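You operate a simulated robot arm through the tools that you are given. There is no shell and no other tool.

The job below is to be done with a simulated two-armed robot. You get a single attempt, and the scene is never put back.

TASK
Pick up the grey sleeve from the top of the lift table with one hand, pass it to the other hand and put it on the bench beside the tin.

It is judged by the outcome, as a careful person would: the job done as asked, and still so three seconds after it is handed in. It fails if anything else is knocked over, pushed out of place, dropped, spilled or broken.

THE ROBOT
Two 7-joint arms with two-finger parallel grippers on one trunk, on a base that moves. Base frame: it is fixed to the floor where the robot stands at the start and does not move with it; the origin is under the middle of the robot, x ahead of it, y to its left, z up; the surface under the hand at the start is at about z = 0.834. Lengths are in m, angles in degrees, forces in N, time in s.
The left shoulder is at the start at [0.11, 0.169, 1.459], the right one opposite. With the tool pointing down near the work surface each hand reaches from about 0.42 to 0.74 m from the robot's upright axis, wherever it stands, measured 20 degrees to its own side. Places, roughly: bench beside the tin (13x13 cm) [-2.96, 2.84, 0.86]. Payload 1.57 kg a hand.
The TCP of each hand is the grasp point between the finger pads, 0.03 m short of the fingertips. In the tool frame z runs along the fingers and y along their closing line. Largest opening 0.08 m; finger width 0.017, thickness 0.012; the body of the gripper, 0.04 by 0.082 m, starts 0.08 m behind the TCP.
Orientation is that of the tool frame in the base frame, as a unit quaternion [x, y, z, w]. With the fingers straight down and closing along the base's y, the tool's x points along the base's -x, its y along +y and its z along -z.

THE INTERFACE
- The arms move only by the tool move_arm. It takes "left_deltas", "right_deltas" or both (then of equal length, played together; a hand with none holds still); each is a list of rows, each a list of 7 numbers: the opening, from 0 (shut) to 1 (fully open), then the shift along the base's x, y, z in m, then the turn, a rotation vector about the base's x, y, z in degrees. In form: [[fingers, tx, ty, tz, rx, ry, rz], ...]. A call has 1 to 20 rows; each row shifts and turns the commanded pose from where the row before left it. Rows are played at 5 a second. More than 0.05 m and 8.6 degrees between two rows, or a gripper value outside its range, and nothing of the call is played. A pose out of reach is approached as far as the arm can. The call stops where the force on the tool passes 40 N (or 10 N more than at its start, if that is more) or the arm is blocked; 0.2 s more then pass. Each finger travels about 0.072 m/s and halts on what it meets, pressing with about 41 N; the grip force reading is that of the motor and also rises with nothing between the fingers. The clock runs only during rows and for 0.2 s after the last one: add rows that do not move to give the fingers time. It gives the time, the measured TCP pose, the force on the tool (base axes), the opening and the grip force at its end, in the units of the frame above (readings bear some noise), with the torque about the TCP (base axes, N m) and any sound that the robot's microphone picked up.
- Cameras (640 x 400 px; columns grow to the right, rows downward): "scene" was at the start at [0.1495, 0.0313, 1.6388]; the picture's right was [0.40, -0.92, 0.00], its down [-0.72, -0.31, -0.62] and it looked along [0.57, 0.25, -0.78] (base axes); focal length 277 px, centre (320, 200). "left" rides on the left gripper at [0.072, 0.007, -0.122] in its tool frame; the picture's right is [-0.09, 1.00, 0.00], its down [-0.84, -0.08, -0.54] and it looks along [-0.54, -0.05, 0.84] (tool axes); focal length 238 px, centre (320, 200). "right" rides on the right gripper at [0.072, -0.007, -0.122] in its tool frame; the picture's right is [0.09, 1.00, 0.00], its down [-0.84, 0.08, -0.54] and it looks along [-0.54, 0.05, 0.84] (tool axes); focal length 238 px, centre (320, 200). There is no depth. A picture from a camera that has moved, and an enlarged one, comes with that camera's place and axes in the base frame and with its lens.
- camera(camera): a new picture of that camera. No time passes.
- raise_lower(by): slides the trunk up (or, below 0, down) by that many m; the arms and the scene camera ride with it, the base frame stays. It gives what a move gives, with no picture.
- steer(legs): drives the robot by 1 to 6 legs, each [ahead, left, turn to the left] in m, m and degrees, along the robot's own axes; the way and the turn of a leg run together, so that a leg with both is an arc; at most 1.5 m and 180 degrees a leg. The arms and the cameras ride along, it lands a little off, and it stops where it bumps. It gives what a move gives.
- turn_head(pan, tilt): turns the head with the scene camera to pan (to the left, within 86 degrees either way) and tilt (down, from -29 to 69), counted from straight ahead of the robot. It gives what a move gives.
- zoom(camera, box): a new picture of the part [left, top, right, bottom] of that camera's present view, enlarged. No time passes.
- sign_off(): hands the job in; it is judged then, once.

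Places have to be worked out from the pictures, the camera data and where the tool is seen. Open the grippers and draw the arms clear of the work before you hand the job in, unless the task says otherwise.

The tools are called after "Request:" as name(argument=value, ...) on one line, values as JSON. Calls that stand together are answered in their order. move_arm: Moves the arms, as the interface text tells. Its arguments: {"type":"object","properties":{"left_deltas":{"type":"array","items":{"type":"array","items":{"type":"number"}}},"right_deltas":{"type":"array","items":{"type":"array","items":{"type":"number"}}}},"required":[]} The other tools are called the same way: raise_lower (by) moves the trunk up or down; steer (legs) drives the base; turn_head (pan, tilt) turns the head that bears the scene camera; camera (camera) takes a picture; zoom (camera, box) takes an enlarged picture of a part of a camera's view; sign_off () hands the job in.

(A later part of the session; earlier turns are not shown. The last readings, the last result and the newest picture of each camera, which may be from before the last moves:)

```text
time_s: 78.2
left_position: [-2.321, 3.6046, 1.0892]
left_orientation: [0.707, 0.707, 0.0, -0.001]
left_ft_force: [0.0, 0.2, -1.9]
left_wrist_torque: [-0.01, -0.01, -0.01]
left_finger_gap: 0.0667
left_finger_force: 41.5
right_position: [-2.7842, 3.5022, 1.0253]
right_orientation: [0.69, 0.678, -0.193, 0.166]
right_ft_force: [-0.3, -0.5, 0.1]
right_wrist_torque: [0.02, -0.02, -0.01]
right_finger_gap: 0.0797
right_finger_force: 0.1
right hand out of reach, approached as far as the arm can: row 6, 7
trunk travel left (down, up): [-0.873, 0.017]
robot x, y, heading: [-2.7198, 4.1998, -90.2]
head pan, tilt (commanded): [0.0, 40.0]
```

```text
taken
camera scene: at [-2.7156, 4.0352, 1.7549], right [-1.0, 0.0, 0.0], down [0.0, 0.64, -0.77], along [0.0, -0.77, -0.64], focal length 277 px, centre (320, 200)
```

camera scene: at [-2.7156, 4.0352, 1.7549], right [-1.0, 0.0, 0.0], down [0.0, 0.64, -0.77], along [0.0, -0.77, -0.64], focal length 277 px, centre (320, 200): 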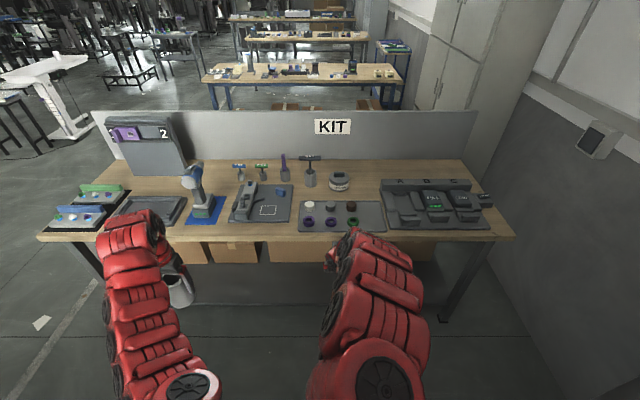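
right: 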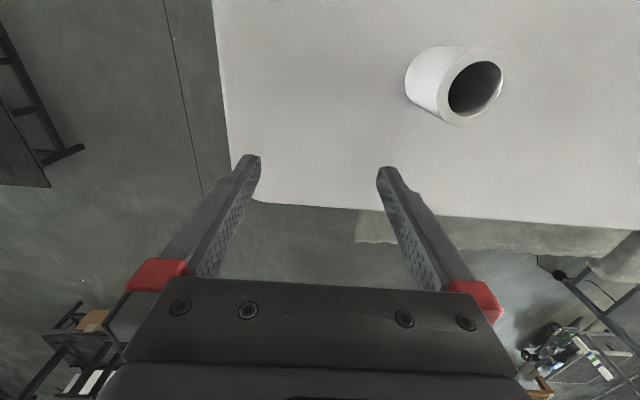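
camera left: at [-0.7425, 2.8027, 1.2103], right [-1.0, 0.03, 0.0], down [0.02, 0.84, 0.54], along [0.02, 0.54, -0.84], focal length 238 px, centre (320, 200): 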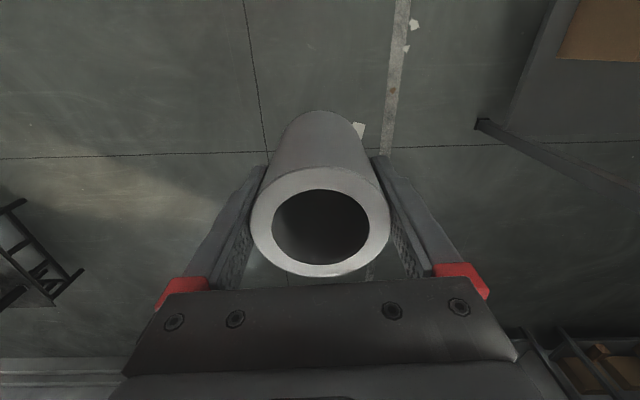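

Lower is better: the tilt reached about 30°, and the view of the tin at image (338,181) is now open. I zoom in on the place beside it before going on.

Request:
zoom(camera="scene", box=[260, 130, 460, 255])

```text
3.20 times, centred on (360, 192) of scene
camera zoom: at [-2.7156, 4.0352, 1.7549], right [-1.0, 0.0, 0.0], down [0.0, 0.64, -0.77], along [0.0, -0.77, -0.64], focal length 887 px, centre (192, 224)
```

zoom: 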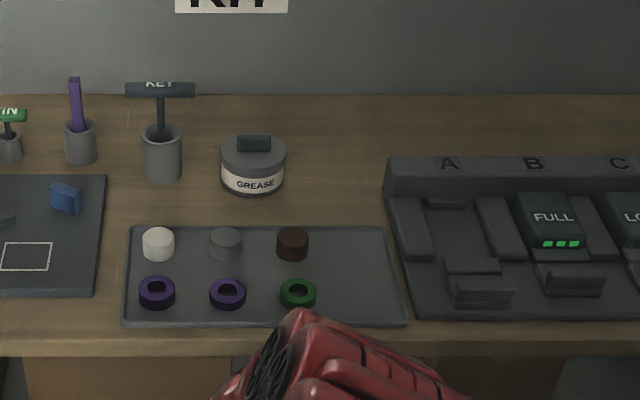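

The tin is at about (−2.818, 2.843) with radius about 0.053. The free spot at (−2.96, 2.84) lies between it and the charger block, whose edge is near x≈−3.04. I lower the right hand further and tilt it to about 50° from vertical.

Request:
move_arm(right_deltas=[[1, 0, 0, -0.035, 0, 0, 0], [1, 0, 0, -0.035, 0, 0, 0], [1, 0, 0, -0.035, 0, 0, 0], [1, 0, 0, 0, -7, 0, 0], [1, 0, 0, 0, -7, 0, 0], [1, 0, 0, 0, -7, 0, 0], [1, 0, 0, 0, 0, 0, 0]])

```text
time_s: 79.8
left_position: [-2.3215, 3.6046, 1.0882]
left_orientation: [0.707, 0.707, 0.0, 0.0]
left_ft_force: [0.9, -1.2, -1.4]
left_wrist_torque: [0.01, -0.01, 0.0]
left_finger_gap: 0.0669
left_finger_force: 40.9
right_position: [-2.784, 3.5034, 0.9216]
right_orientation: [0.648, 0.632, -0.312, 0.288]
right_ft_force: [-0.3, 0.4, 0.1]
right_wrist_torque: [0.02, -0.01, -0.01]
right_finger_gap: 0.0798
right_finger_force: 0.2
trunk travel left (down, up): [-0.873, 0.017]
robot x, y, heading: [-2.7159, 4.1983, -89.8]
head pan, tilt (commanded): [0.0, 40.0]
```

The right hand now points forward at about 40° below horizontal, closing left–right, and it is within reach. Next I yaw it about 43° to the left so it can meet the left hand from the right.

Request:
move_arm(right_deltas=[[1, 0, 0, 0, 0, 0, 8.6], [1, 0, 0, 0, 0, 0, 8.6], [1, 0, 0, 0, 0, 0, 8.6], [1, 0, 0, 0, 0, 0, 8.6], [1, 0, 0, 0, 0, 0, 8.6], [1, 0, 0, 0, 0, 0, 0]])

Request:
camera(camera="scene")

Request:
camera(camera="right")

```text
time_s: 81.2
left_position: [-2.3213, 3.6052, 1.0884]
left_orientation: [0.707, 0.707, -0.001, 0.0]
left_ft_force: [0.5, 0.2, -2.2]
left_wrist_torque: [-0.01, 0.0, 0.01]
left_finger_gap: 0.067
left_finger_force: 40.9
right_position: [-2.7827, 3.5052, 0.9201]
right_orientation: [0.371, 0.826, -0.185, 0.382]
right_ft_force: [0.0, -0.4, -0.1]
right_wrist_torque: [-0.01, -0.01, 0.01]
right_finger_gap: 0.0798
right_finger_force: 0.1
trunk travel left (down, up): [-0.873, 0.017]
robot x, y, heading: [-2.7155, 4.1993, -89.9]
head pan, tilt (commanded): [0.0, 40.0]
```

```text
taken
camera scene: at [-2.7153, 4.0347, 1.7548], right [-1.0, 0.0, 0.0], down [0.0, 0.64, -0.77], along [0.0, -0.77, -0.64], focal length 277 px, centre (320, 200)
```

scene: 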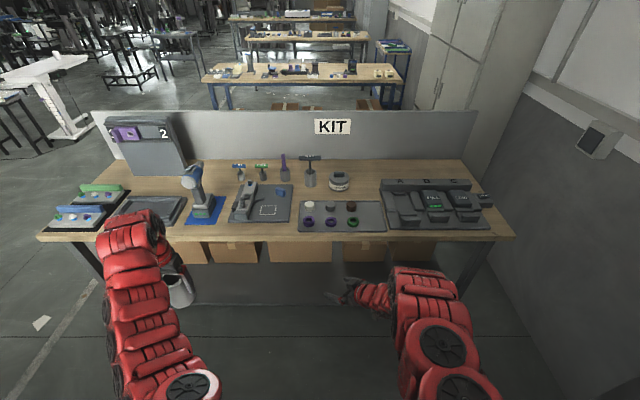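

```text
taken
camera right: at [-2.8807, 3.6044, 0.946], right [0.71, 0.7, -0.09], down [0.15, -0.03, 0.99], along [0.69, -0.72, -0.12], focal length 238 px, centre (320, 200)
```

right: 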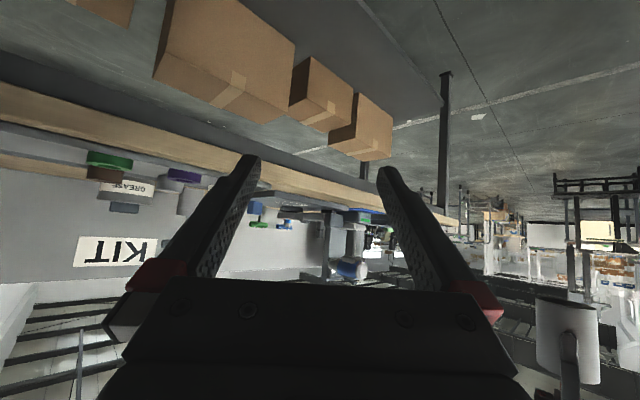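

The right hand now points forward-left at yaw 40°, still 40° below horizontal. I draw it back towards the robot to make room, and at the same time lower the left hand towards the handover height.

Request:
move_arm(right_deltas=[[1, -0.005, 0.038, 0, 0, 0, 0], [1, -0.005, 0.038, 0, 0, 0, 0], [1, -0.005, 0.038, 0, 0, 0, 0], [1, -0.005, 0.038, 0, 0, 0, 0], [1, -0.003, 0.038, 0, 0, 0, 0], [1, 0, 0, 0, 0, 0, 0]], left_deltas=[[0, 0, 0, -0.03, 0, 0, 0], [0, 0, 0, -0.03, 0, 0, 0], [0, 0, 0, -0.03, 0, 0, 0], [0, 0, 0, -0.03, 0, 0, 0], [0, 0, 0, -0.026, 0, 0, 0], [0, 0, 0, 0, 0, 0, 0]])

Request:
camera(camera="scene")

```text
time_s: 82.6
left_position: [-2.3204, 3.6041, 0.9427]
left_orientation: [0.708, 0.706, 0.001, -0.001]
left_ft_force: [-0.8, -0.1, -2.8]
left_wrist_torque: [0.06, 0.0, 0.02]
left_finger_gap: 0.0669
left_finger_force: 40.8
right_position: [-2.8137, 3.6373, 0.8721]
right_orientation: [0.372, 0.826, -0.184, 0.381]
right_ft_force: [0.2, 0.5, 0.0]
right_wrist_torque: [0.0, -0.01, 0.0]
right_finger_gap: 0.0802
right_finger_force: 0.1
right hand out of reach, approached as far as the arm can: row 2, 3, 4, 5
trunk travel left (down, up): [-0.873, 0.017]
robot x, y, heading: [-2.7184, 4.198, -89.9]
head pan, tilt (commanded): [0.0, 40.0]
```

```text
taken
camera scene: at [-2.7175, 4.0332, 1.7547], right [-1.0, 0.0, 0.0], down [0.0, 0.64, -0.77], along [0.0, -0.77, -0.64], focal length 277 px, centre (320, 200)
```

scene: 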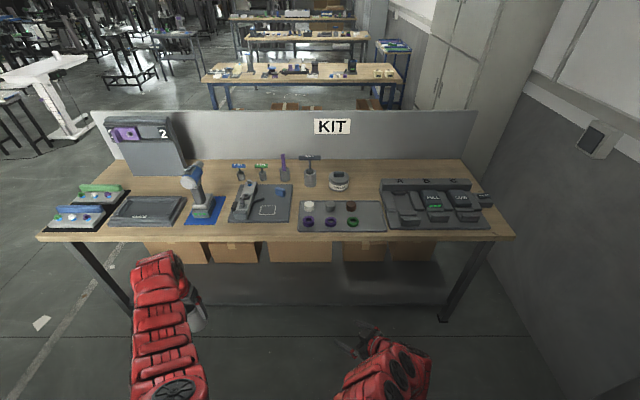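

The right hand stopped at (0.56 ahead, −0.095, z 0.872), so it can only come closer when lower. I test a bit more tilt there, to about 30° below horizontal, which gives more room between the two hands.

Request:
move_arm(right_deltas=[[1, 0, 0, 0, -3.83, -3.21, 0], [1, 0, 0, 0, -3.83, -3.21, 0], [1, 0, 0, 0, 0, 0, 0]])

```text
time_s: 83.4
left_position: [-2.3193, 3.6045, 0.9414]
left_orientation: [0.707, 0.707, -0.001, 0.0]
left_ft_force: [-0.1, 0.1, -1.4]
left_wrist_torque: [-0.02, -0.01, 0.0]
left_finger_gap: 0.0668
left_finger_force: 41.0
right_position: [-2.8121, 3.637, 0.8717]
right_orientation: [0.355, 0.789, -0.219, 0.452]
right_ft_force: [1.1, -0.5, -0.2]
right_wrist_torque: [0.0, 0.03, 0.04]
right_finger_gap: 0.0803
right_finger_force: 0.0
trunk travel left (down, up): [-0.873, 0.017]
robot x, y, heading: [-2.7156, 4.2002, -90.2]
head pan, tilt (commanded): [0.0, 40.0]
```

60° from vertical is reachable. I test the pre-handover position, a little closer in and to the left.

Request:
move_arm(right_deltas=[[1, 0.017, 0.012, 0.004, 0, 0, 0], [1, 0.017, 0.013, 0.004, 0, 0, 0], [1, 0, 0, 0, 0, 0, 0]])

```text
time_s: 84.2
left_position: [-2.3193, 3.6035, 0.9417]
left_orientation: [0.707, 0.707, 0.001, -0.001]
left_ft_force: [0.2, 0.6, -2.4]
left_wrist_torque: [0.02, 0.02, 0.01]
left_finger_gap: 0.0669
left_finger_force: 41.3
right_position: [-2.8132, 3.6367, 0.8715]
right_orientation: [0.355, 0.789, -0.218, 0.452]
right_ft_force: [0.7, 0.1, -0.6]
right_wrist_torque: [-0.02, 0.03, 0.03]
right_finger_gap: 0.0801
right_finger_force: 0.1
right hand out of reach, approached as far as the arm can: row 1, 2
trunk travel left (down, up): [-0.873, 0.017]
robot x, y, heading: [-2.7135, 4.2009, -90.2]
head pan, tilt (commanded): [0.0, 40.0]
```

That spot is not reachable for the right hand. I test whether moving purely to the left, or forward-left along the approach direction, works from here.

Request:
move_arm(right_deltas=[[1, 0.03, 0, 0, 0, 0, 0], [1, 0, 0, 0, 0, 0, 0]])

Request:
camera(camera="scene")

```text
time_s: 84.8
left_position: [-2.3203, 3.6033, 0.9418]
left_orientation: [0.708, 0.706, 0.0, 0.0]
left_ft_force: [-0.4, 0.4, -2.2]
left_wrist_torque: [0.0, -0.04, -0.02]
left_finger_gap: 0.067
left_finger_force: 41.2
right_position: [-2.7843, 3.6356, 0.8736]
right_orientation: [0.355, 0.789, -0.219, 0.451]
right_ft_force: [-0.5, -0.4, -0.6]
right_wrist_torque: [0.0, 0.0, 0.0]
right_finger_gap: 0.0799
right_finger_force: 0.0
right hand out of reach, approached as far as the arm can: row 1
trunk travel left (down, up): [-0.873, 0.017]
robot x, y, heading: [-2.7135, 4.1971, -89.7]
head pan, tilt (commanded): [0.0, 40.0]
```

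```text
taken
camera scene: at [-2.7179, 4.0338, 1.7547], right [-1.0, 0.0, 0.0], down [0.0, 0.64, -0.77], along [0.0, -0.77, -0.64], focal length 277 px, centre (320, 200)
```

scene: 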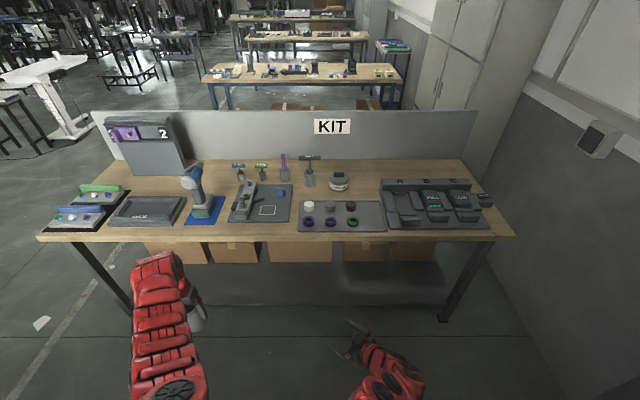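

Sideways motion works; only coming closer is limited. So I will park the right hand open at about (0.58 ahead, −0.03) and lower the sleeve into it from above with the left hand. I move the right hand there first.

Request:
move_arm(right_deltas=[[1, 0.02, -0.01, 0, 0, 0, 0], [1, 0.02, -0.01, 0, 0, 0, 0], [1, 0, 0, 0, 0, 0, 0], [1, 0, 0, 0, 0, 0, 0]])

```text
time_s: 85.8
left_position: [-2.3191, 3.6053, 0.9416]
left_orientation: [0.708, 0.707, 0.001, 0.0]
left_ft_force: [-1.1, 0.2, -1.3]
left_wrist_torque: [0.01, 0.01, 0.02]
left_finger_gap: 0.0669
left_finger_force: 41.2
right_position: [-2.743, 3.6171, 0.8729]
right_orientation: [0.355, 0.789, -0.219, 0.452]
right_ft_force: [-0.7, 0.1, 0.5]
right_wrist_torque: [-0.03, -0.02, 0.01]
right_finger_gap: 0.0803
right_finger_force: 0.1
trunk travel left (down, up): [-0.873, 0.017]
robot x, y, heading: [-2.712, 4.1931, -89.8]
head pan, tilt (commanded): [0.0, 40.0]
```

The right hand is parked at (−2.743, 3.617, 0.873). Before lining up I check exactly how the sleeve sits in the left hand.

Request:
zoom(camera="left", box=[200, 90, 440, 290])

Request:
camera(camera="right")

```text
2.00 times, centred on (320, 190) of left
camera zoom: at [-2.3117, 3.677, 1.0643], right [1.0, -0.09, 0.0], down [-0.08, -0.84, 0.54], along [-0.05, -0.54, -0.84], focal length 477 px, centre (320, 220)
```

zoom: 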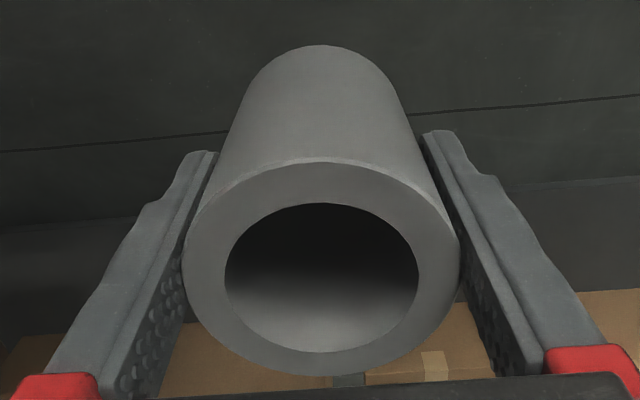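

```text
taken
camera right: at [-2.8402, 3.7176, 0.8725], right [0.72, 0.68, -0.1], down [0.04, 0.11, 0.99], along [0.69, -0.72, 0.05], focal length 238 px, centre (320, 200)
```

right: 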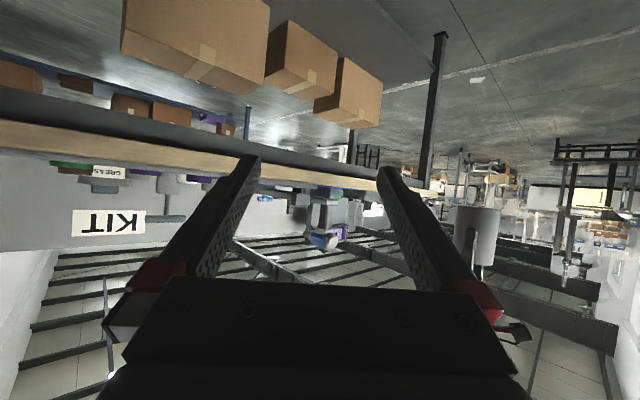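

The sleeve axis sits within about 2 mm of the left TCP. I raise the left hand 10 cm and yaw it −50°, so that its near finger will fit between the right fingers. Then I bring it over to a point just short of the right hand.

Request:
move_arm(left_deltas=[[0, 0, 0, 0.025, 0, 0, -8.4], [0, 0, 0, 0.025, 0, 0, -8.4], [0, 0, 0, 0.025, 0, 0, -8.3], [0, 0, 0, 0.023, 0, 0, -8.3], [0, 0, 0, 0, 0, 0, -8.3], [0, 0, 0, 0, 0, 0, -8.3], [0, -0.045, 0, 0, 0, 0, 0], [0, -0.045, 0, 0, 0, 0, 0], [0, -0.045, 0, 0, 0, 0, 0], [0, -0.045, 0, 0, 0, 0, 0], [0, -0.045, 0, 0, 0, 0, 0], [0, 0, 0, 0, 0, 0, 0]])

Request:
camera(camera="scene")

```text
time_s: 88.4
left_position: [-2.5406, 3.6031, 1.0441]
left_orientation: [0.94, 0.342, 0.0, 0.0]
left_ft_force: [-0.1, -0.1, -3.5]
left_wrist_torque: [0.0, -0.01, 0.01]
left_finger_gap: 0.0666
left_finger_force: 41.0
right_position: [-2.7414, 3.6152, 0.8728]
right_orientation: [0.355, 0.788, -0.219, 0.452]
right_ft_force: [0.8, -0.8, 0.0]
right_wrist_torque: [0.01, -0.01, -0.01]
right_finger_gap: 0.0801
right_finger_force: 0.0
trunk travel left (down, up): [-0.873, 0.017]
robot x, y, heading: [-2.7152, 4.1983, -89.8]
head pan, tilt (commanded): [0.0, 40.0]
```

```text
taken
camera scene: at [-2.7157, 4.0342, 1.7547], right [-1.0, 0.0, 0.0], down [0.0, 0.64, -0.77], along [0.0, -0.77, -0.64], focal length 277 px, centre (320, 200)
```

scene: 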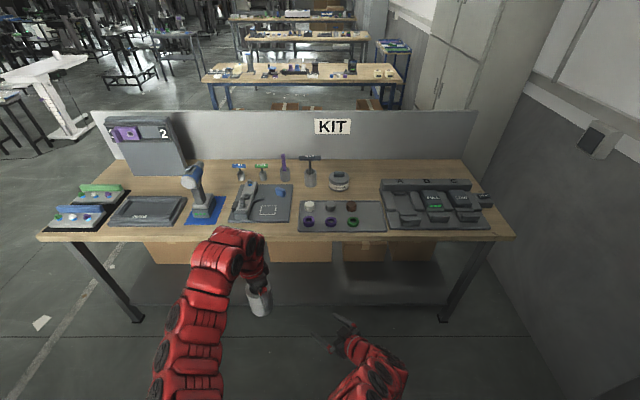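

Both arms are placed as planned, and the left hand's closing line matches the right hand's approach direction. I tilt the head down and bring the left hand to stand over the right grip, keeping the sleeve's bottom above the right fingers.

Request:
turn_head(pan=0, tilt=62)

Request:
move_arm(left_deltas=[[0, -0.0484, 0.001, 0, 0, 0, 0], [0, -0.0484, 0.001, 0, 0, 0, 0], [0, -0.0484, 0.001, 0, 0, 0, 0], [0, -0.0484, 0.001, 0, 0, 0, 0], [0, 0, 0, 0, 0, 0, 0], [0, 0, 0, 0, 0, 0, 0]])

Request:
camera(camera="scene")

Request:
camera(camera="right")

Request:
camera(camera="left")

```text
time_s: 89.3
left_position: [-2.5401, 3.6035, 1.0435]
left_orientation: [0.94, 0.341, 0.0, 0.0]
left_ft_force: [0.7, 0.3, -2.1]
left_wrist_torque: [0.02, 0.01, -0.03]
left_finger_gap: 0.0666
left_finger_force: 41.1
right_position: [-2.7432, 3.6146, 0.8719]
right_orientation: [0.354, 0.789, -0.218, 0.452]
right_ft_force: [0.1, 0.0, 0.1]
right_wrist_torque: [0.02, -0.02, 0.02]
right_finger_gap: 0.0801
right_finger_force: 0.1
trunk travel left (down, up): [-0.873, 0.017]
robot x, y, heading: [-2.7178, 4.2016, -90.1]
head pan, tilt (commanded): [0.0, 62.0]
```

```text
time_s: 90.7
left_position: [-2.7379, 3.6073, 1.0394]
left_orientation: [0.94, 0.342, 0.0, -0.001]
left_ft_force: [0.0, 0.0, -2.0]
left_wrist_torque: [0.02, -0.02, 0.03]
left_finger_gap: 0.0662
left_finger_force: 40.6
right_position: [-2.7424, 3.6153, 0.8723]
right_orientation: [0.355, 0.788, -0.219, 0.452]
right_ft_force: [-0.7, 0.3, -0.5]
right_wrist_torque: [-0.01, 0.01, -0.01]
right_finger_gap: 0.08
right_finger_force: 0.1
trunk travel left (down, up): [-0.873, 0.017]
robot x, y, heading: [-2.7196, 4.1987, -90.1]
head pan, tilt (commanded): [0.0, 62.0]
```

```text
taken
camera scene: at [-2.7167, 4.0549, 1.7257], right [-1.0, 0.0, 0.0], down [0.0, 0.88, -0.47], along [0.0, -0.47, -0.88], focal length 277 px, centre (320, 200)
```

scene: 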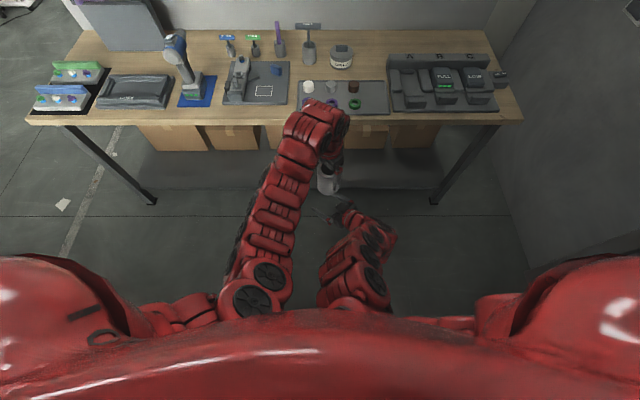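

```text
taken
camera right: at [-2.8404, 3.7177, 0.8724], right [0.72, 0.68, -0.1], down [0.04, 0.11, 0.99], along [0.69, -0.72, 0.05], focal length 238 px, centre (320, 200)
```

right: 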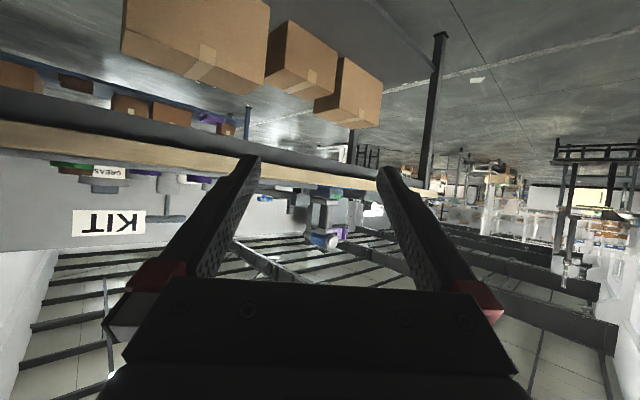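

```text
taken
camera left: at [-2.6785, 3.6488, 1.1611], right [0.57, -0.82, 0.0], down [-0.69, -0.48, 0.54], along [-0.45, -0.31, -0.84], focal length 238 px, centre (320, 200)
```

left: 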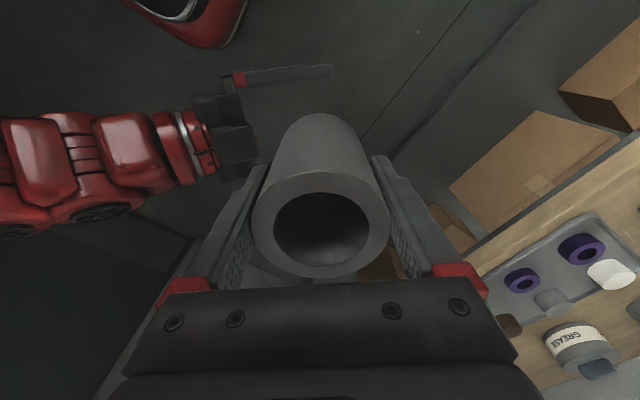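

The projections of both hands agree with the pictures, with about 2 mm of lateral offset. I correct that and lower the sleeve partway, then check from the right wrist camera.

Request:
move_arm(left_deltas=[[0, 0.0035, -0.001, 0, 0, 0, 0], [0, 0, 0, -0.02, 0, 0, 0], [0, 0, 0, -0.02, 0, 0, 0], [0, 0, 0, -0.02, 0, 0, 0], [0, 0, 0, -0.015, 0, 0, 0], [0, 0, 0, 0, 0, 0, 0], [0, 0, 0, 0, 0, 0, 0]])

Request:
camera(camera="right")

Request:
camera(camera="left")

Request:
zoom(camera="scene", box=[270, 110, 400, 240])

```text
time_s: 92.3
left_position: [-2.7364, 3.6068, 0.9645]
left_orientation: [0.94, 0.342, -0.001, 0.0]
left_ft_force: [0.5, -0.2, -1.4]
left_wrist_torque: [-0.03, -0.01, 0.01]
left_finger_gap: 0.0669
left_finger_force: 41.4
right_position: [-2.7423, 3.6148, 0.8732]
right_orientation: [0.354, 0.789, -0.218, 0.452]
right_ft_force: [-1.0, -0.9, -0.1]
right_wrist_torque: [0.0, 0.01, -0.02]
right_finger_gap: 0.08
right_finger_force: 0.2
trunk travel left (down, up): [-0.873, 0.017]
robot x, y, heading: [-2.7202, 4.1993, -90.1]
head pan, tilt (commanded): [0.0, 62.0]
```

```text
taken
camera right: at [-2.8406, 3.7177, 0.8724], right [0.72, 0.68, -0.1], down [0.04, 0.11, 0.99], along [0.69, -0.72, 0.05], focal length 238 px, centre (320, 200)
```

right: 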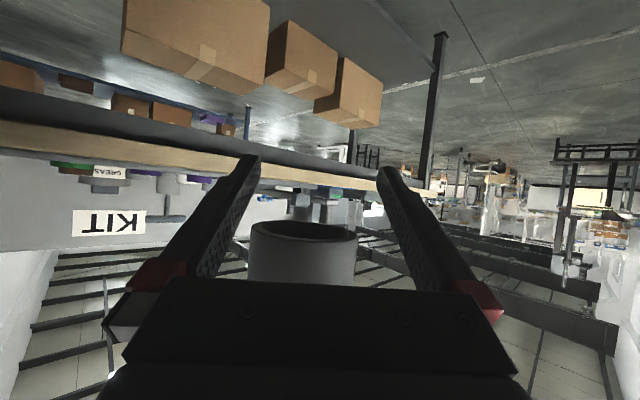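

```text
taken
camera left: at [-2.6763, 3.6483, 1.0867], right [0.57, -0.82, 0.0], down [-0.69, -0.48, 0.54], along [-0.45, -0.31, -0.84], focal length 238 px, centre (320, 200)
```

left: 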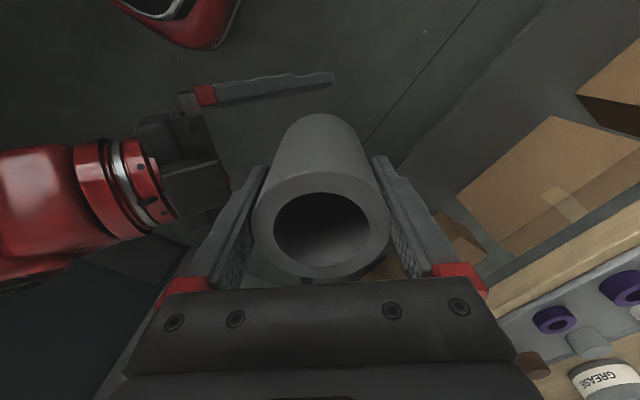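

```text
3.08 times, centred on (335, 175) of scene
camera zoom: at [-2.7167, 4.0549, 1.7257], right [-1.0, 0.0, 0.0], down [0.0, 0.88, -0.47], along [0.0, -0.47, -0.88], focal length 853 px, centre (274, 277)
```

zoom: 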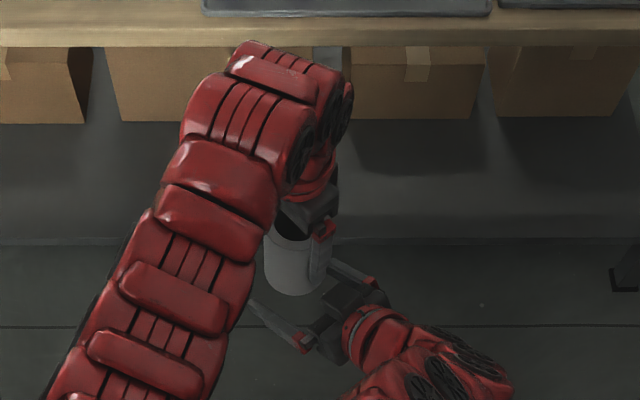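

From the right wrist camera the sleeve looks off-centre, about column 303 against about 317 expected. That means some millimetres of lateral error, so I measure it more exactly before lowering further.

Request:
zoom(camera="right", box=[220, 150, 420, 290])

Request:
zoom(camera="left", box=[180, 50, 400, 200])

```text
2.86 times, centred on (320, 220) of right
camera zoom: at [-2.8406, 3.7177, 0.8724], right [0.72, 0.68, -0.1], down [0.04, 0.11, 0.99], along [0.69, -0.72, 0.05], focal length 681 px, centre (320, 143)
```

zoom: 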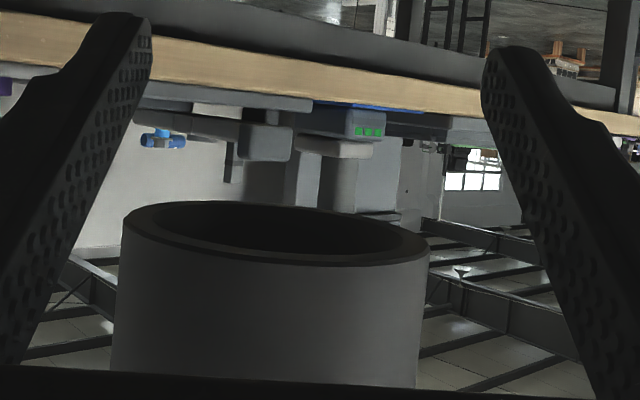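

```text
2.67 times, centred on (290, 125) of left
camera zoom: at [-2.6763, 3.6483, 1.0867], right [0.57, -0.82, 0.0], down [-0.69, -0.48, 0.54], along [-0.45, -0.31, -0.84], focal length 636 px, centre (400, 400)
```

zoom: 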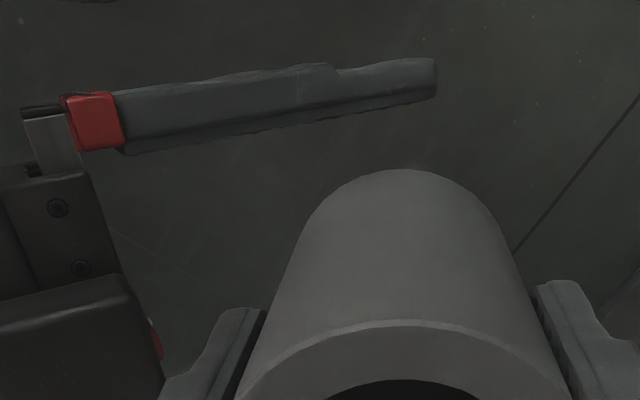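

Both cameras show the sleeve about 7 mm off towards the right hand's −y side. I shift the left hand to centre it, then look again before lowering.

Request:
move_arm(left_deltas=[[0, 0.0075, 0.0018, 0, 0, 0, 0], [0, 0, 0, 0, 0, 0, 0], [0, 0, 0, 0, 0, 0, 0]])

Request:
zoom(camera="right", box=[220, 150, 420, 290])

```text
time_s: 93.1
left_position: [-2.7283, 3.6094, 0.9651]
left_orientation: [0.94, 0.341, 0.0, -0.001]
left_ft_force: [-0.5, 0.8, -2.5]
left_wrist_torque: [0.05, 0.02, 0.02]
left_finger_gap: 0.0667
left_finger_force: 41.0
right_position: [-2.7416, 3.6154, 0.8726]
right_orientation: [0.355, 0.789, -0.219, 0.451]
right_ft_force: [0.6, 0.7, -0.1]
right_wrist_torque: [0.0, 0.0, 0.02]
right_finger_gap: 0.0799
right_finger_force: 0.1
trunk travel left (down, up): [-0.873, 0.017]
robot x, y, heading: [-2.7167, 4.1998, -89.9]
head pan, tilt (commanded): [0.0, 62.0]
```

```text
2.86 times, centred on (320, 220) of right
camera zoom: at [-2.8406, 3.7176, 0.8724], right [0.72, 0.68, -0.1], down [0.04, 0.11, 0.99], along [0.69, -0.72, 0.05], focal length 681 px, centre (320, 143)
```

zoom: 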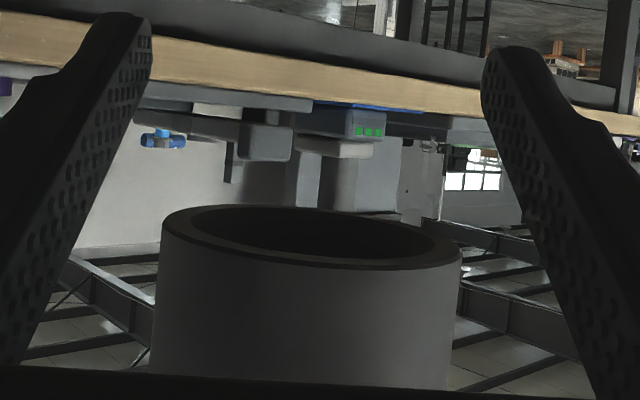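

The sleeve is now centred between the right fingers. I lower it halfway and look again.

Request:
move_arm(left_deltas=[[0, 0, 0, -0.015, 0, 0, 0], [0, 0, 0, -0.015, 0, 0, 0], [0, 0, 0, -0.015, 0, 0, 0], [0, 0, 0, 0, 0, 0, 0], [0, 0, 0, 0, 0, 0, 0]])

Request:
camera(camera="right")

Request:
camera(camera="left")

```text
time_s: 94.3
left_position: [-2.7261, 3.6096, 0.9212]
left_orientation: [0.94, 0.341, 0.0, 0.0]
left_ft_force: [0.2, -0.2, -1.5]
left_wrist_torque: [-0.01, -0.04, 0.01]
left_finger_gap: 0.0665
left_finger_force: 41.1
right_position: [-2.741, 3.6149, 0.8722]
right_orientation: [0.355, 0.789, -0.219, 0.451]
right_ft_force: [-1.0, -0.2, 0.5]
right_wrist_torque: [-0.01, 0.02, -0.03]
right_finger_gap: 0.0798
right_finger_force: 0.0
trunk travel left (down, up): [-0.873, 0.017]
robot x, y, heading: [-2.7177, 4.1982, -90.0]
head pan, tilt (commanded): [0.0, 62.0]
```

```text
taken
camera right: at [-2.8405, 3.7177, 0.8724], right [0.72, 0.68, -0.1], down [0.04, 0.11, 0.99], along [0.69, -0.72, 0.05], focal length 238 px, centre (320, 200)
```

right: 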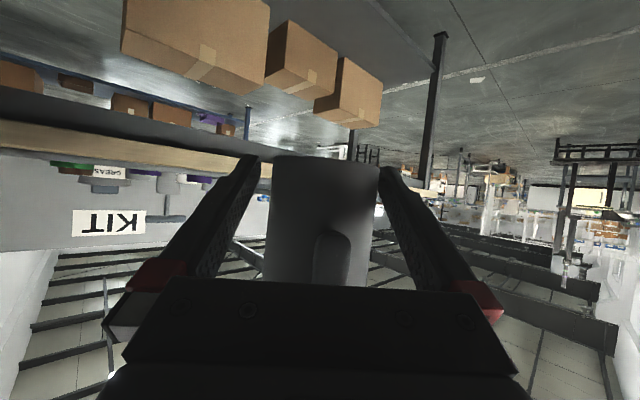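

```text
taken
camera left: at [-2.6672, 3.6519, 1.0438], right [0.57, -0.82, 0.0], down [-0.69, -0.48, 0.54], along [-0.45, -0.31, -0.84], focal length 238 px, centre (320, 200)
```

left: 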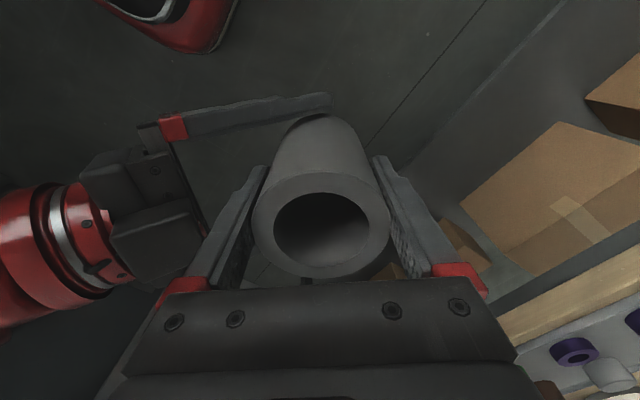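

The sleeve is entering between the right fingers with about +2 mm offset. I zoom in to see the gap on both sides.

Request:
zoom(camera="right", box=[220, 140, 420, 290])

Request:
zoom(camera="left", box=[130, 80, 400, 260])

```text
2.67 times, centred on (320, 215) of right
camera zoom: at [-2.8405, 3.7177, 0.8724], right [0.72, 0.68, -0.1], down [0.04, 0.11, 0.99], along [0.69, -0.72, 0.05], focal length 636 px, centre (320, 160)
```

zoom: 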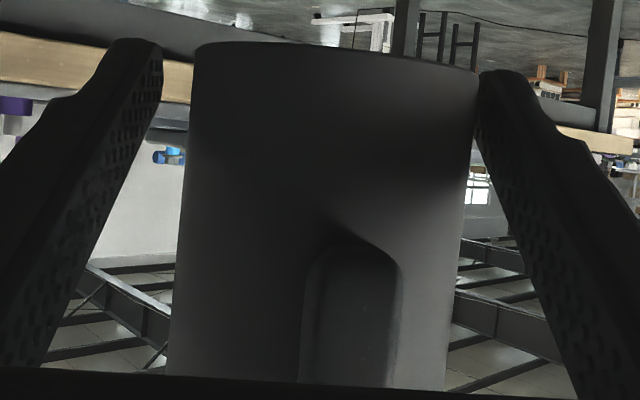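

```text
2.22 times, centred on (265, 170) of left
camera zoom: at [-2.6672, 3.6519, 1.0438], right [0.57, -0.82, 0.0], down [-0.69, -0.48, 0.54], along [-0.45, -0.31, -0.84], focal length 530 px, centre (442, 267)
```

zoom: 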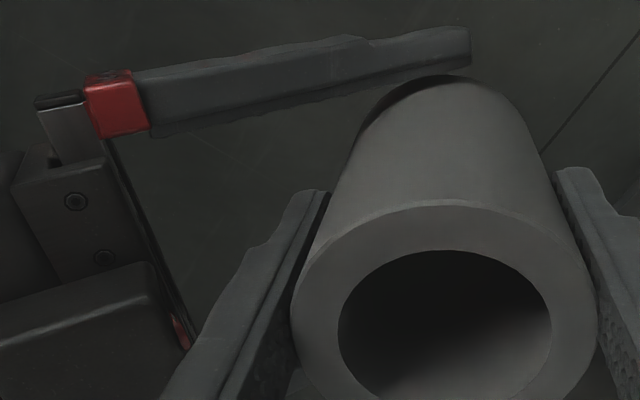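

The sleeve runs about 2–3 mm towards the right hand's +y finger and drifts slightly while lowering. I correct by 3 mm and lower the remaining 4 cm.

Request:
move_arm(left_deltas=[[0, -0.0023, -0.002, 0, 0, 0, 0], [0, 0, 0, -0.01, 0, 0, 0], [0, 0, 0, -0.015, 0, 0, 0], [0, 0, 0, -0.015, 0, 0, 0], [0, 0, 0, 0, 0, 0, 0], [0, 0, 0, 0, 0, 0, 0]])

Request:
zoom(camera="right", box=[200, 120, 440, 290])

Request:
zoom(camera="left", box=[130, 80, 450, 290])

```text
time_s: 95.7
left_position: [-2.7325, 3.6066, 0.8818]
left_orientation: [0.94, 0.341, -0.001, -0.001]
left_ft_force: [0.7, 0.1, -2.7]
left_wrist_torque: [-0.01, -0.02, 0.02]
left_finger_gap: 0.0661
left_finger_force: 41.0
right_position: [-2.7414, 3.6157, 0.8736]
right_orientation: [0.355, 0.789, -0.218, 0.452]
right_ft_force: [0.2, -1.0, -0.3]
right_wrist_torque: [0.0, 0.01, -0.03]
right_finger_gap: 0.0801
right_finger_force: 0.0
trunk travel left (down, up): [-0.873, 0.017]
robot x, y, heading: [-2.7142, 4.1979, -90.1]
head pan, tilt (commanded): [0.0, 62.0]
```

```text
2.35 times, centred on (320, 205) of right
camera zoom: at [-2.8406, 3.7176, 0.8724], right [0.72, 0.68, -0.1], down [0.04, 0.11, 0.99], along [0.69, -0.72, 0.05], focal length 561 px, centre (320, 188)
```

zoom: 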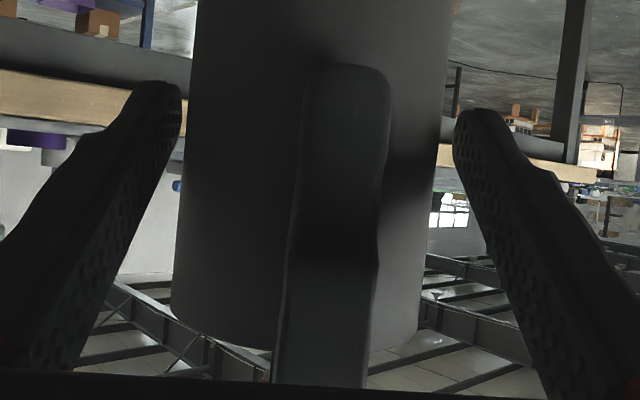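

```text
1.90 times, centred on (290, 185) of left
camera zoom: at [-2.6718, 3.6488, 1.0028], right [0.57, -0.82, 0.0], down [-0.69, -0.48, 0.54], along [-0.45, -0.31, -0.84], focal length 454 px, centre (377, 229)
```

zoom: 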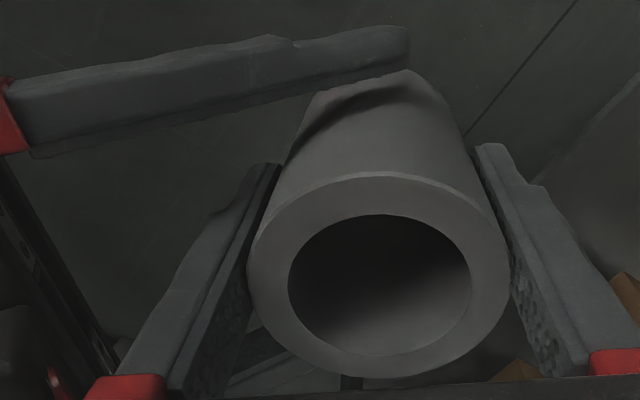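

The sleeve is well between the right fingers, about 2 mm off centre at TCP level, and no contact force shows. I make a 1.5 mm correction and close the right hand while the left keeps holding.

Request:
move_arm(left_deltas=[[0, 0.0012, 0.001, 0, 0, 0, 0], [0, 0, 0, 0, 0, 0, 0], [0, 0, 0, 0, 0, 0, 0], [0, 0, 0, 0, 0, 0, 0], [0, 0, 0, 0, 0, 0, 0], [0, 0, 0, 0, 0, 0, 0]], right_deltas=[[1, 0, 0, 0, 0, 0, 0], [0.85, 0, 0, 0, 0, 0, 0], [0, 0, 0, 0, 0, 0, 0], [0, 0, 0, 0, 0, 0, 0], [0, 0, 0, 0, 0, 0, 0], [0, 0, 0, 0, 0, 0, 0]])

Request:
zoom(camera="right", box=[200, 120, 440, 290])

Request:
zoom(camera="left", box=[130, 80, 450, 290])

```text
time_s: 97.1
left_position: [-2.7305, 3.6087, 0.8805]
left_orientation: [0.94, 0.342, 0.0, -0.001]
left_ft_force: [5.9, 8.4, 4.6]
left_wrist_torque: [-0.54, 0.46, -0.15]
left_finger_gap: 0.0663
left_finger_force: 41.0
right_position: [-2.7425, 3.616, 0.8728]
right_orientation: [0.356, 0.789, -0.219, 0.451]
right_ft_force: [-5.8, -8.0, -2.8]
right_wrist_torque: [0.66, -0.45, 0.05]
right_finger_gap: 0.0669
right_finger_force: 41.3
trunk travel left (down, up): [-0.873, 0.017]
robot x, y, heading: [-2.7159, 4.1974, -90.0]
head pan, tilt (commanded): [0.0, 62.0]
```

```text
2.35 times, centred on (320, 205) of right
camera zoom: at [-2.8411, 3.7176, 0.8725], right [0.72, 0.68, -0.1], down [0.04, 0.11, 0.99], along [0.69, -0.72, 0.05], focal length 561 px, centre (320, 188)
```

zoom: 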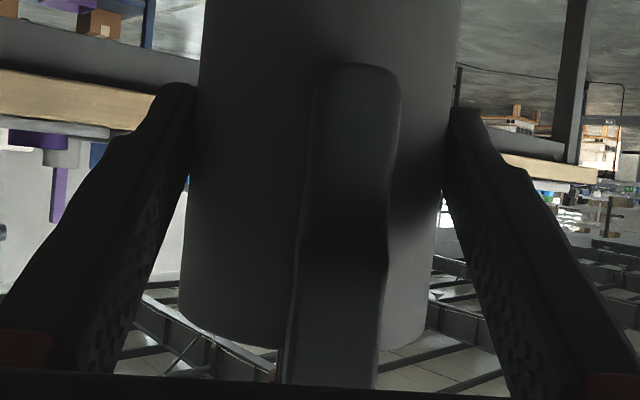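

```text
1.90 times, centred on (290, 185) of left
camera zoom: at [-2.671, 3.65, 1.0025], right [0.57, -0.82, 0.0], down [-0.69, -0.48, 0.54], along [-0.45, -0.31, -0.84], focal length 454 px, centre (377, 229)
```

zoom: 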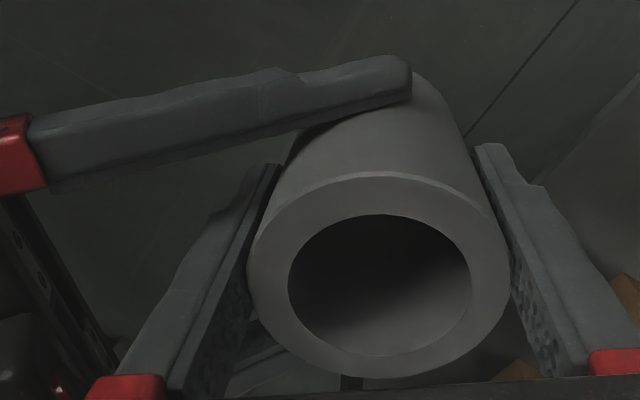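

Both hands hold the sleeve: the right gap is 0.067 m at 41 N, with about 10 N of side load between the arms. I relieve that load slightly, open the left hand, and check before withdrawing it.

Request:
move_arm(left_deltas=[[0, 0.0012, 0.001, 0, 0, 0, 0], [0, 0, 0, 0, 0, 0, 0], [0.9, 0, 0, 0, 0, 0, 0], [1, 0, 0, 0, 0, 0, 0], [1, 0, 0, 0, 0, 0, 0], [1, 0, 0, 0, 0, 0, 0]], right_deltas=[[0, 0, 0, 0, 0, 0, 0], [0, 0, 0, 0, 0, 0, 0], [0, 0, 0, 0, 0, 0, 0], [0, 0, 0, 0, 0, 0, 0], [0, 0, 0, 0, 0, 0, 0], [0, 0, 0, 0, 0, 0, 0]])

Request:
zoom(camera="left", box=[130, 80, 450, 290])

Request:
camera(camera="right")

```text
time_s: 98.5
left_position: [-2.7289, 3.6097, 0.8812]
left_orientation: [0.94, 0.34, 0.0, -0.001]
left_ft_force: [0.2, -0.4, 1.2]
left_wrist_torque: [-0.07, 0.02, 0.0]
left_finger_gap: 0.0798
left_finger_force: 0.1
right_position: [-2.7414, 3.6146, 0.8729]
right_orientation: [0.354, 0.789, -0.218, 0.452]
right_ft_force: [0.2, -0.1, 0.2]
right_wrist_torque: [0.01, -0.01, 0.02]
right_finger_gap: 0.0667
right_finger_force: 41.2
trunk travel left (down, up): [-0.873, 0.017]
robot x, y, heading: [-2.7157, 4.1941, -90.0]
head pan, tilt (commanded): [0.0, 62.0]
```

```text
1.90 times, centred on (290, 185) of left
camera zoom: at [-2.6696, 3.651, 1.0029], right [0.57, -0.82, 0.0], down [-0.69, -0.48, 0.54], along [-0.45, -0.31, -0.84], focal length 454 px, centre (377, 229)
```

zoom: 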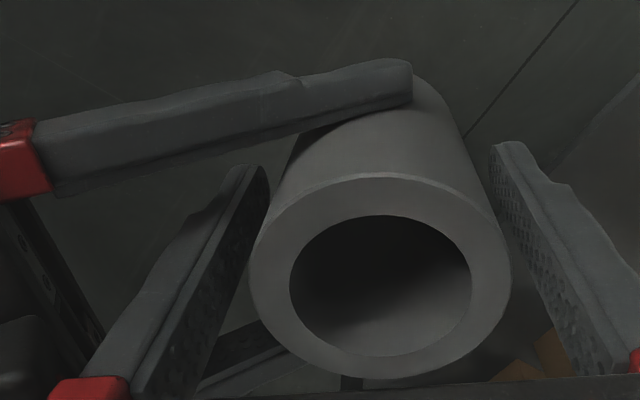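

```text
taken
camera right: at [-2.8405, 3.7176, 0.8724], right [0.72, 0.68, -0.1], down [0.04, 0.11, 0.99], along [0.69, -0.72, 0.05], focal length 238 px, centre (320, 200)
```

right: 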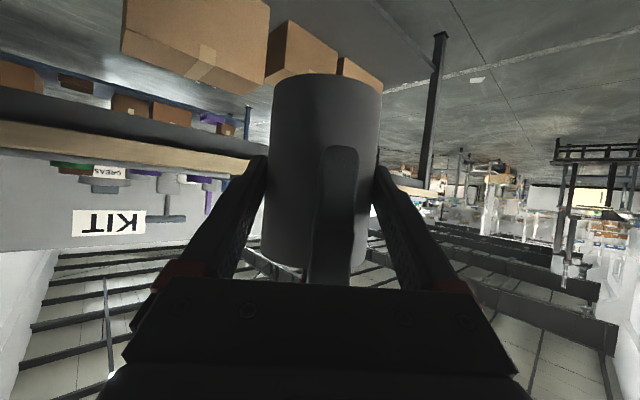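

The right hand alone holds the sleeve and nothing has slipped. I centre the left fingers by 2 mm and raise the left hand straight up off the sleeve.

Request:
move_arm(left_deltas=[[1, -0.0013, 0.0015, 0, 0, 0, 0], [1, 0, 0, 0.015, 0, 0, 0], [1, 0, 0, 0.02, 0, 0, 0], [1, 0, 0, 0.02, 0, 0, 0], [1, 0, 0, 0.02, 0, 0, 0], [1, 0, 0, 0.025, 0, 0, 0], [1, 0, 0, 0.03, 0, 0, 0], [1, 0, 0, 0.02, 0, 0, 0], [1, 0, 0, 0, 0, 0, 0]])

Request:
camera(camera="left")

Request:
camera(camera="right")

```text
time_s: 100.5
left_position: [-2.7311, 3.611, 1.03]
left_orientation: [0.94, 0.342, -0.001, 0.0]
left_ft_force: [0.8, -0.3, 0.2]
left_wrist_torque: [0.02, 0.02, 0.0]
left_finger_gap: 0.0803
left_finger_force: 0.0
right_position: [-2.7424, 3.6153, 0.8721]
right_orientation: [0.356, 0.788, -0.22, 0.452]
right_ft_force: [0.4, -0.4, 0.0]
right_wrist_torque: [0.04, 0.0, 0.01]
right_finger_gap: 0.0663
right_finger_force: 40.9
trunk travel left (down, up): [-0.873, 0.017]
robot x, y, heading: [-2.7162, 4.1958, -90.1]
head pan, tilt (commanded): [0.0, 62.0]
```

```text
taken
camera left: at [-2.6704, 3.6534, 1.1507], right [0.57, -0.82, 0.0], down [-0.69, -0.48, 0.54], along [-0.45, -0.31, -0.84], focal length 238 px, centre (320, 200)
```

left: 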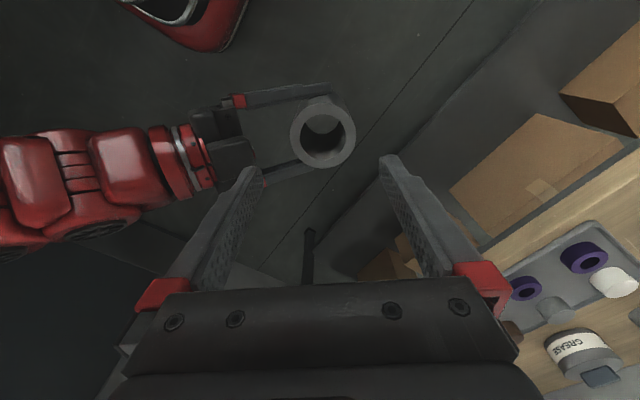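

```text
taken
camera right: at [-2.8412, 3.7177, 0.8723], right [0.72, 0.68, -0.1], down [0.04, 0.11, 0.99], along [0.69, -0.72, 0.05], focal length 238 px, centre (320, 200)
```

right: 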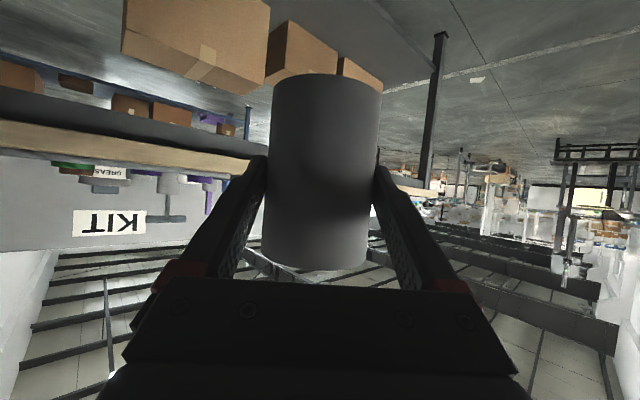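

The handover worked: the right hand holds the sleeve upright by itself. I move the left hand well away to the left and back, keeping it high over the right hand.

Request:
move_arm(left_deltas=[[1, 0.045, 0, 0, 0, 0, 0], [1, 0.045, 0, 0, 0, 0, 0], [1, 0.045, 0, 0, 0, 0, 0], [1, 0.045, 0, 0, 0, 0, 0], [1, 0.045, 0, 0, 0, 0, 0], [1, 0.045, 0, 0, 0, 0, 0], [1, 0.045, 0.01, 0, 0, 0, 0], [1, 0.045, 0.015, 0, 0, 0, 0], [1, 0.045, 0.02, -0.01, 0, 0, 0], [1, 0.045, 0.03, -0.01, 0, 0, 0], [1, 0.03, 0.035, -0.01, 0, 0, 0], [1, 0.02, 0.035, -0.01, 0, 0, 0], [1, 0, 0, 0, 0, 0, 0]])

Request:
camera(camera="scene")

```text
refused: row 9 steps farther than a row can; nothing moved
```

```text
taken
camera scene: at [-2.7178, 4.0548, 1.7257], right [-1.0, 0.0, 0.0], down [0.0, 0.88, -0.47], along [0.0, -0.47, -0.88], focal length 277 px, centre (320, 200)
```

scene: 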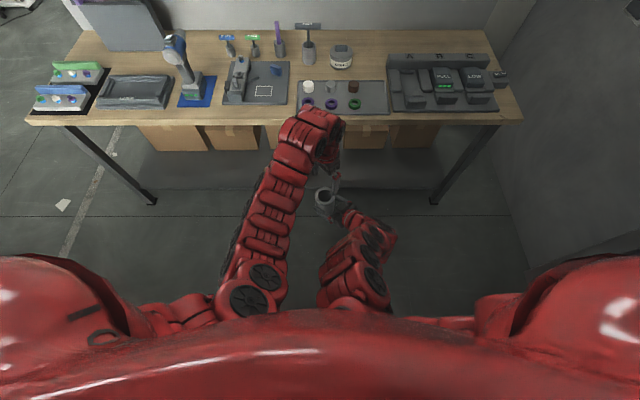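

One row of that call was too long a step and nothing moved. I repeat it with shorter steps.

Request:
move_arm(left_deltas=[[1, 0.045, 0, 0, 0, 0, 0], [1, 0.045, 0, 0, 0, 0, 0], [1, 0.045, 0, 0, 0, 0, 0], [1, 0.045, 0, 0, 0, 0, 0], [1, 0.045, 0, 0, 0, 0, 0], [1, 0.045, 0, 0, 0, 0, 0], [1, 0.045, 0.01, 0, 0, 0, 0], [1, 0.04, 0.02, 0, 0, 0, 0], [1, 0.035, 0.025, -0.01, 0, 0, 0], [1, 0.03, 0.03, -0.01, 0, 0, 0], [1, 0.03, 0.03, -0.01, 0, 0, 0], [1, 0.02, 0.035, -0.01, 0, 0, 0], [1, 0, 0, 0, 0, 0, 0]])

Request:
camera(camera="scene")

```text
time_s: 103.3
left_position: [-2.2589, 3.7582, 0.9895]
left_orientation: [0.94, 0.341, 0.0, -0.001]
left_ft_force: [0.1, 0.1, 0.5]
left_wrist_torque: [0.0, -0.02, -0.03]
left_finger_gap: 0.08
left_finger_force: 0.2
right_position: [-2.7421, 3.6153, 0.8718]
right_orientation: [0.355, 0.788, -0.219, 0.452]
right_ft_force: [-0.3, 0.2, 0.0]
right_wrist_torque: [0.03, 0.0, 0.01]
right_finger_gap: 0.0659
right_finger_force: 40.7
trunk travel left (down, up): [-0.873, 0.017]
robot x, y, heading: [-2.716, 4.1962, -90.0]
head pan, tilt (commanded): [0.0, 62.0]
```

```text
taken
camera scene: at [-2.7173, 4.0541, 1.7257], right [-1.0, 0.0, 0.0], down [0.0, 0.88, -0.47], along [0.0, -0.47, -0.88], focal length 277 px, centre (320, 200)
```

scene: 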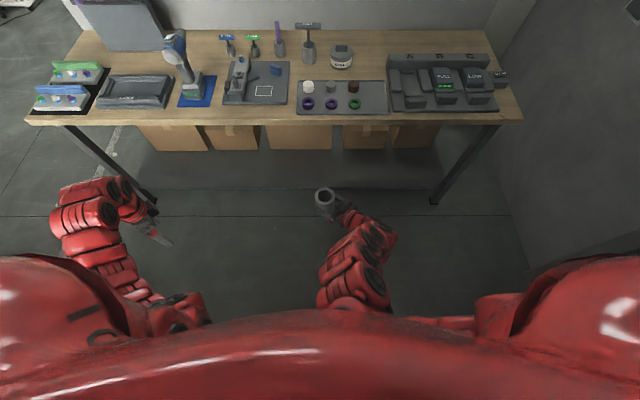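

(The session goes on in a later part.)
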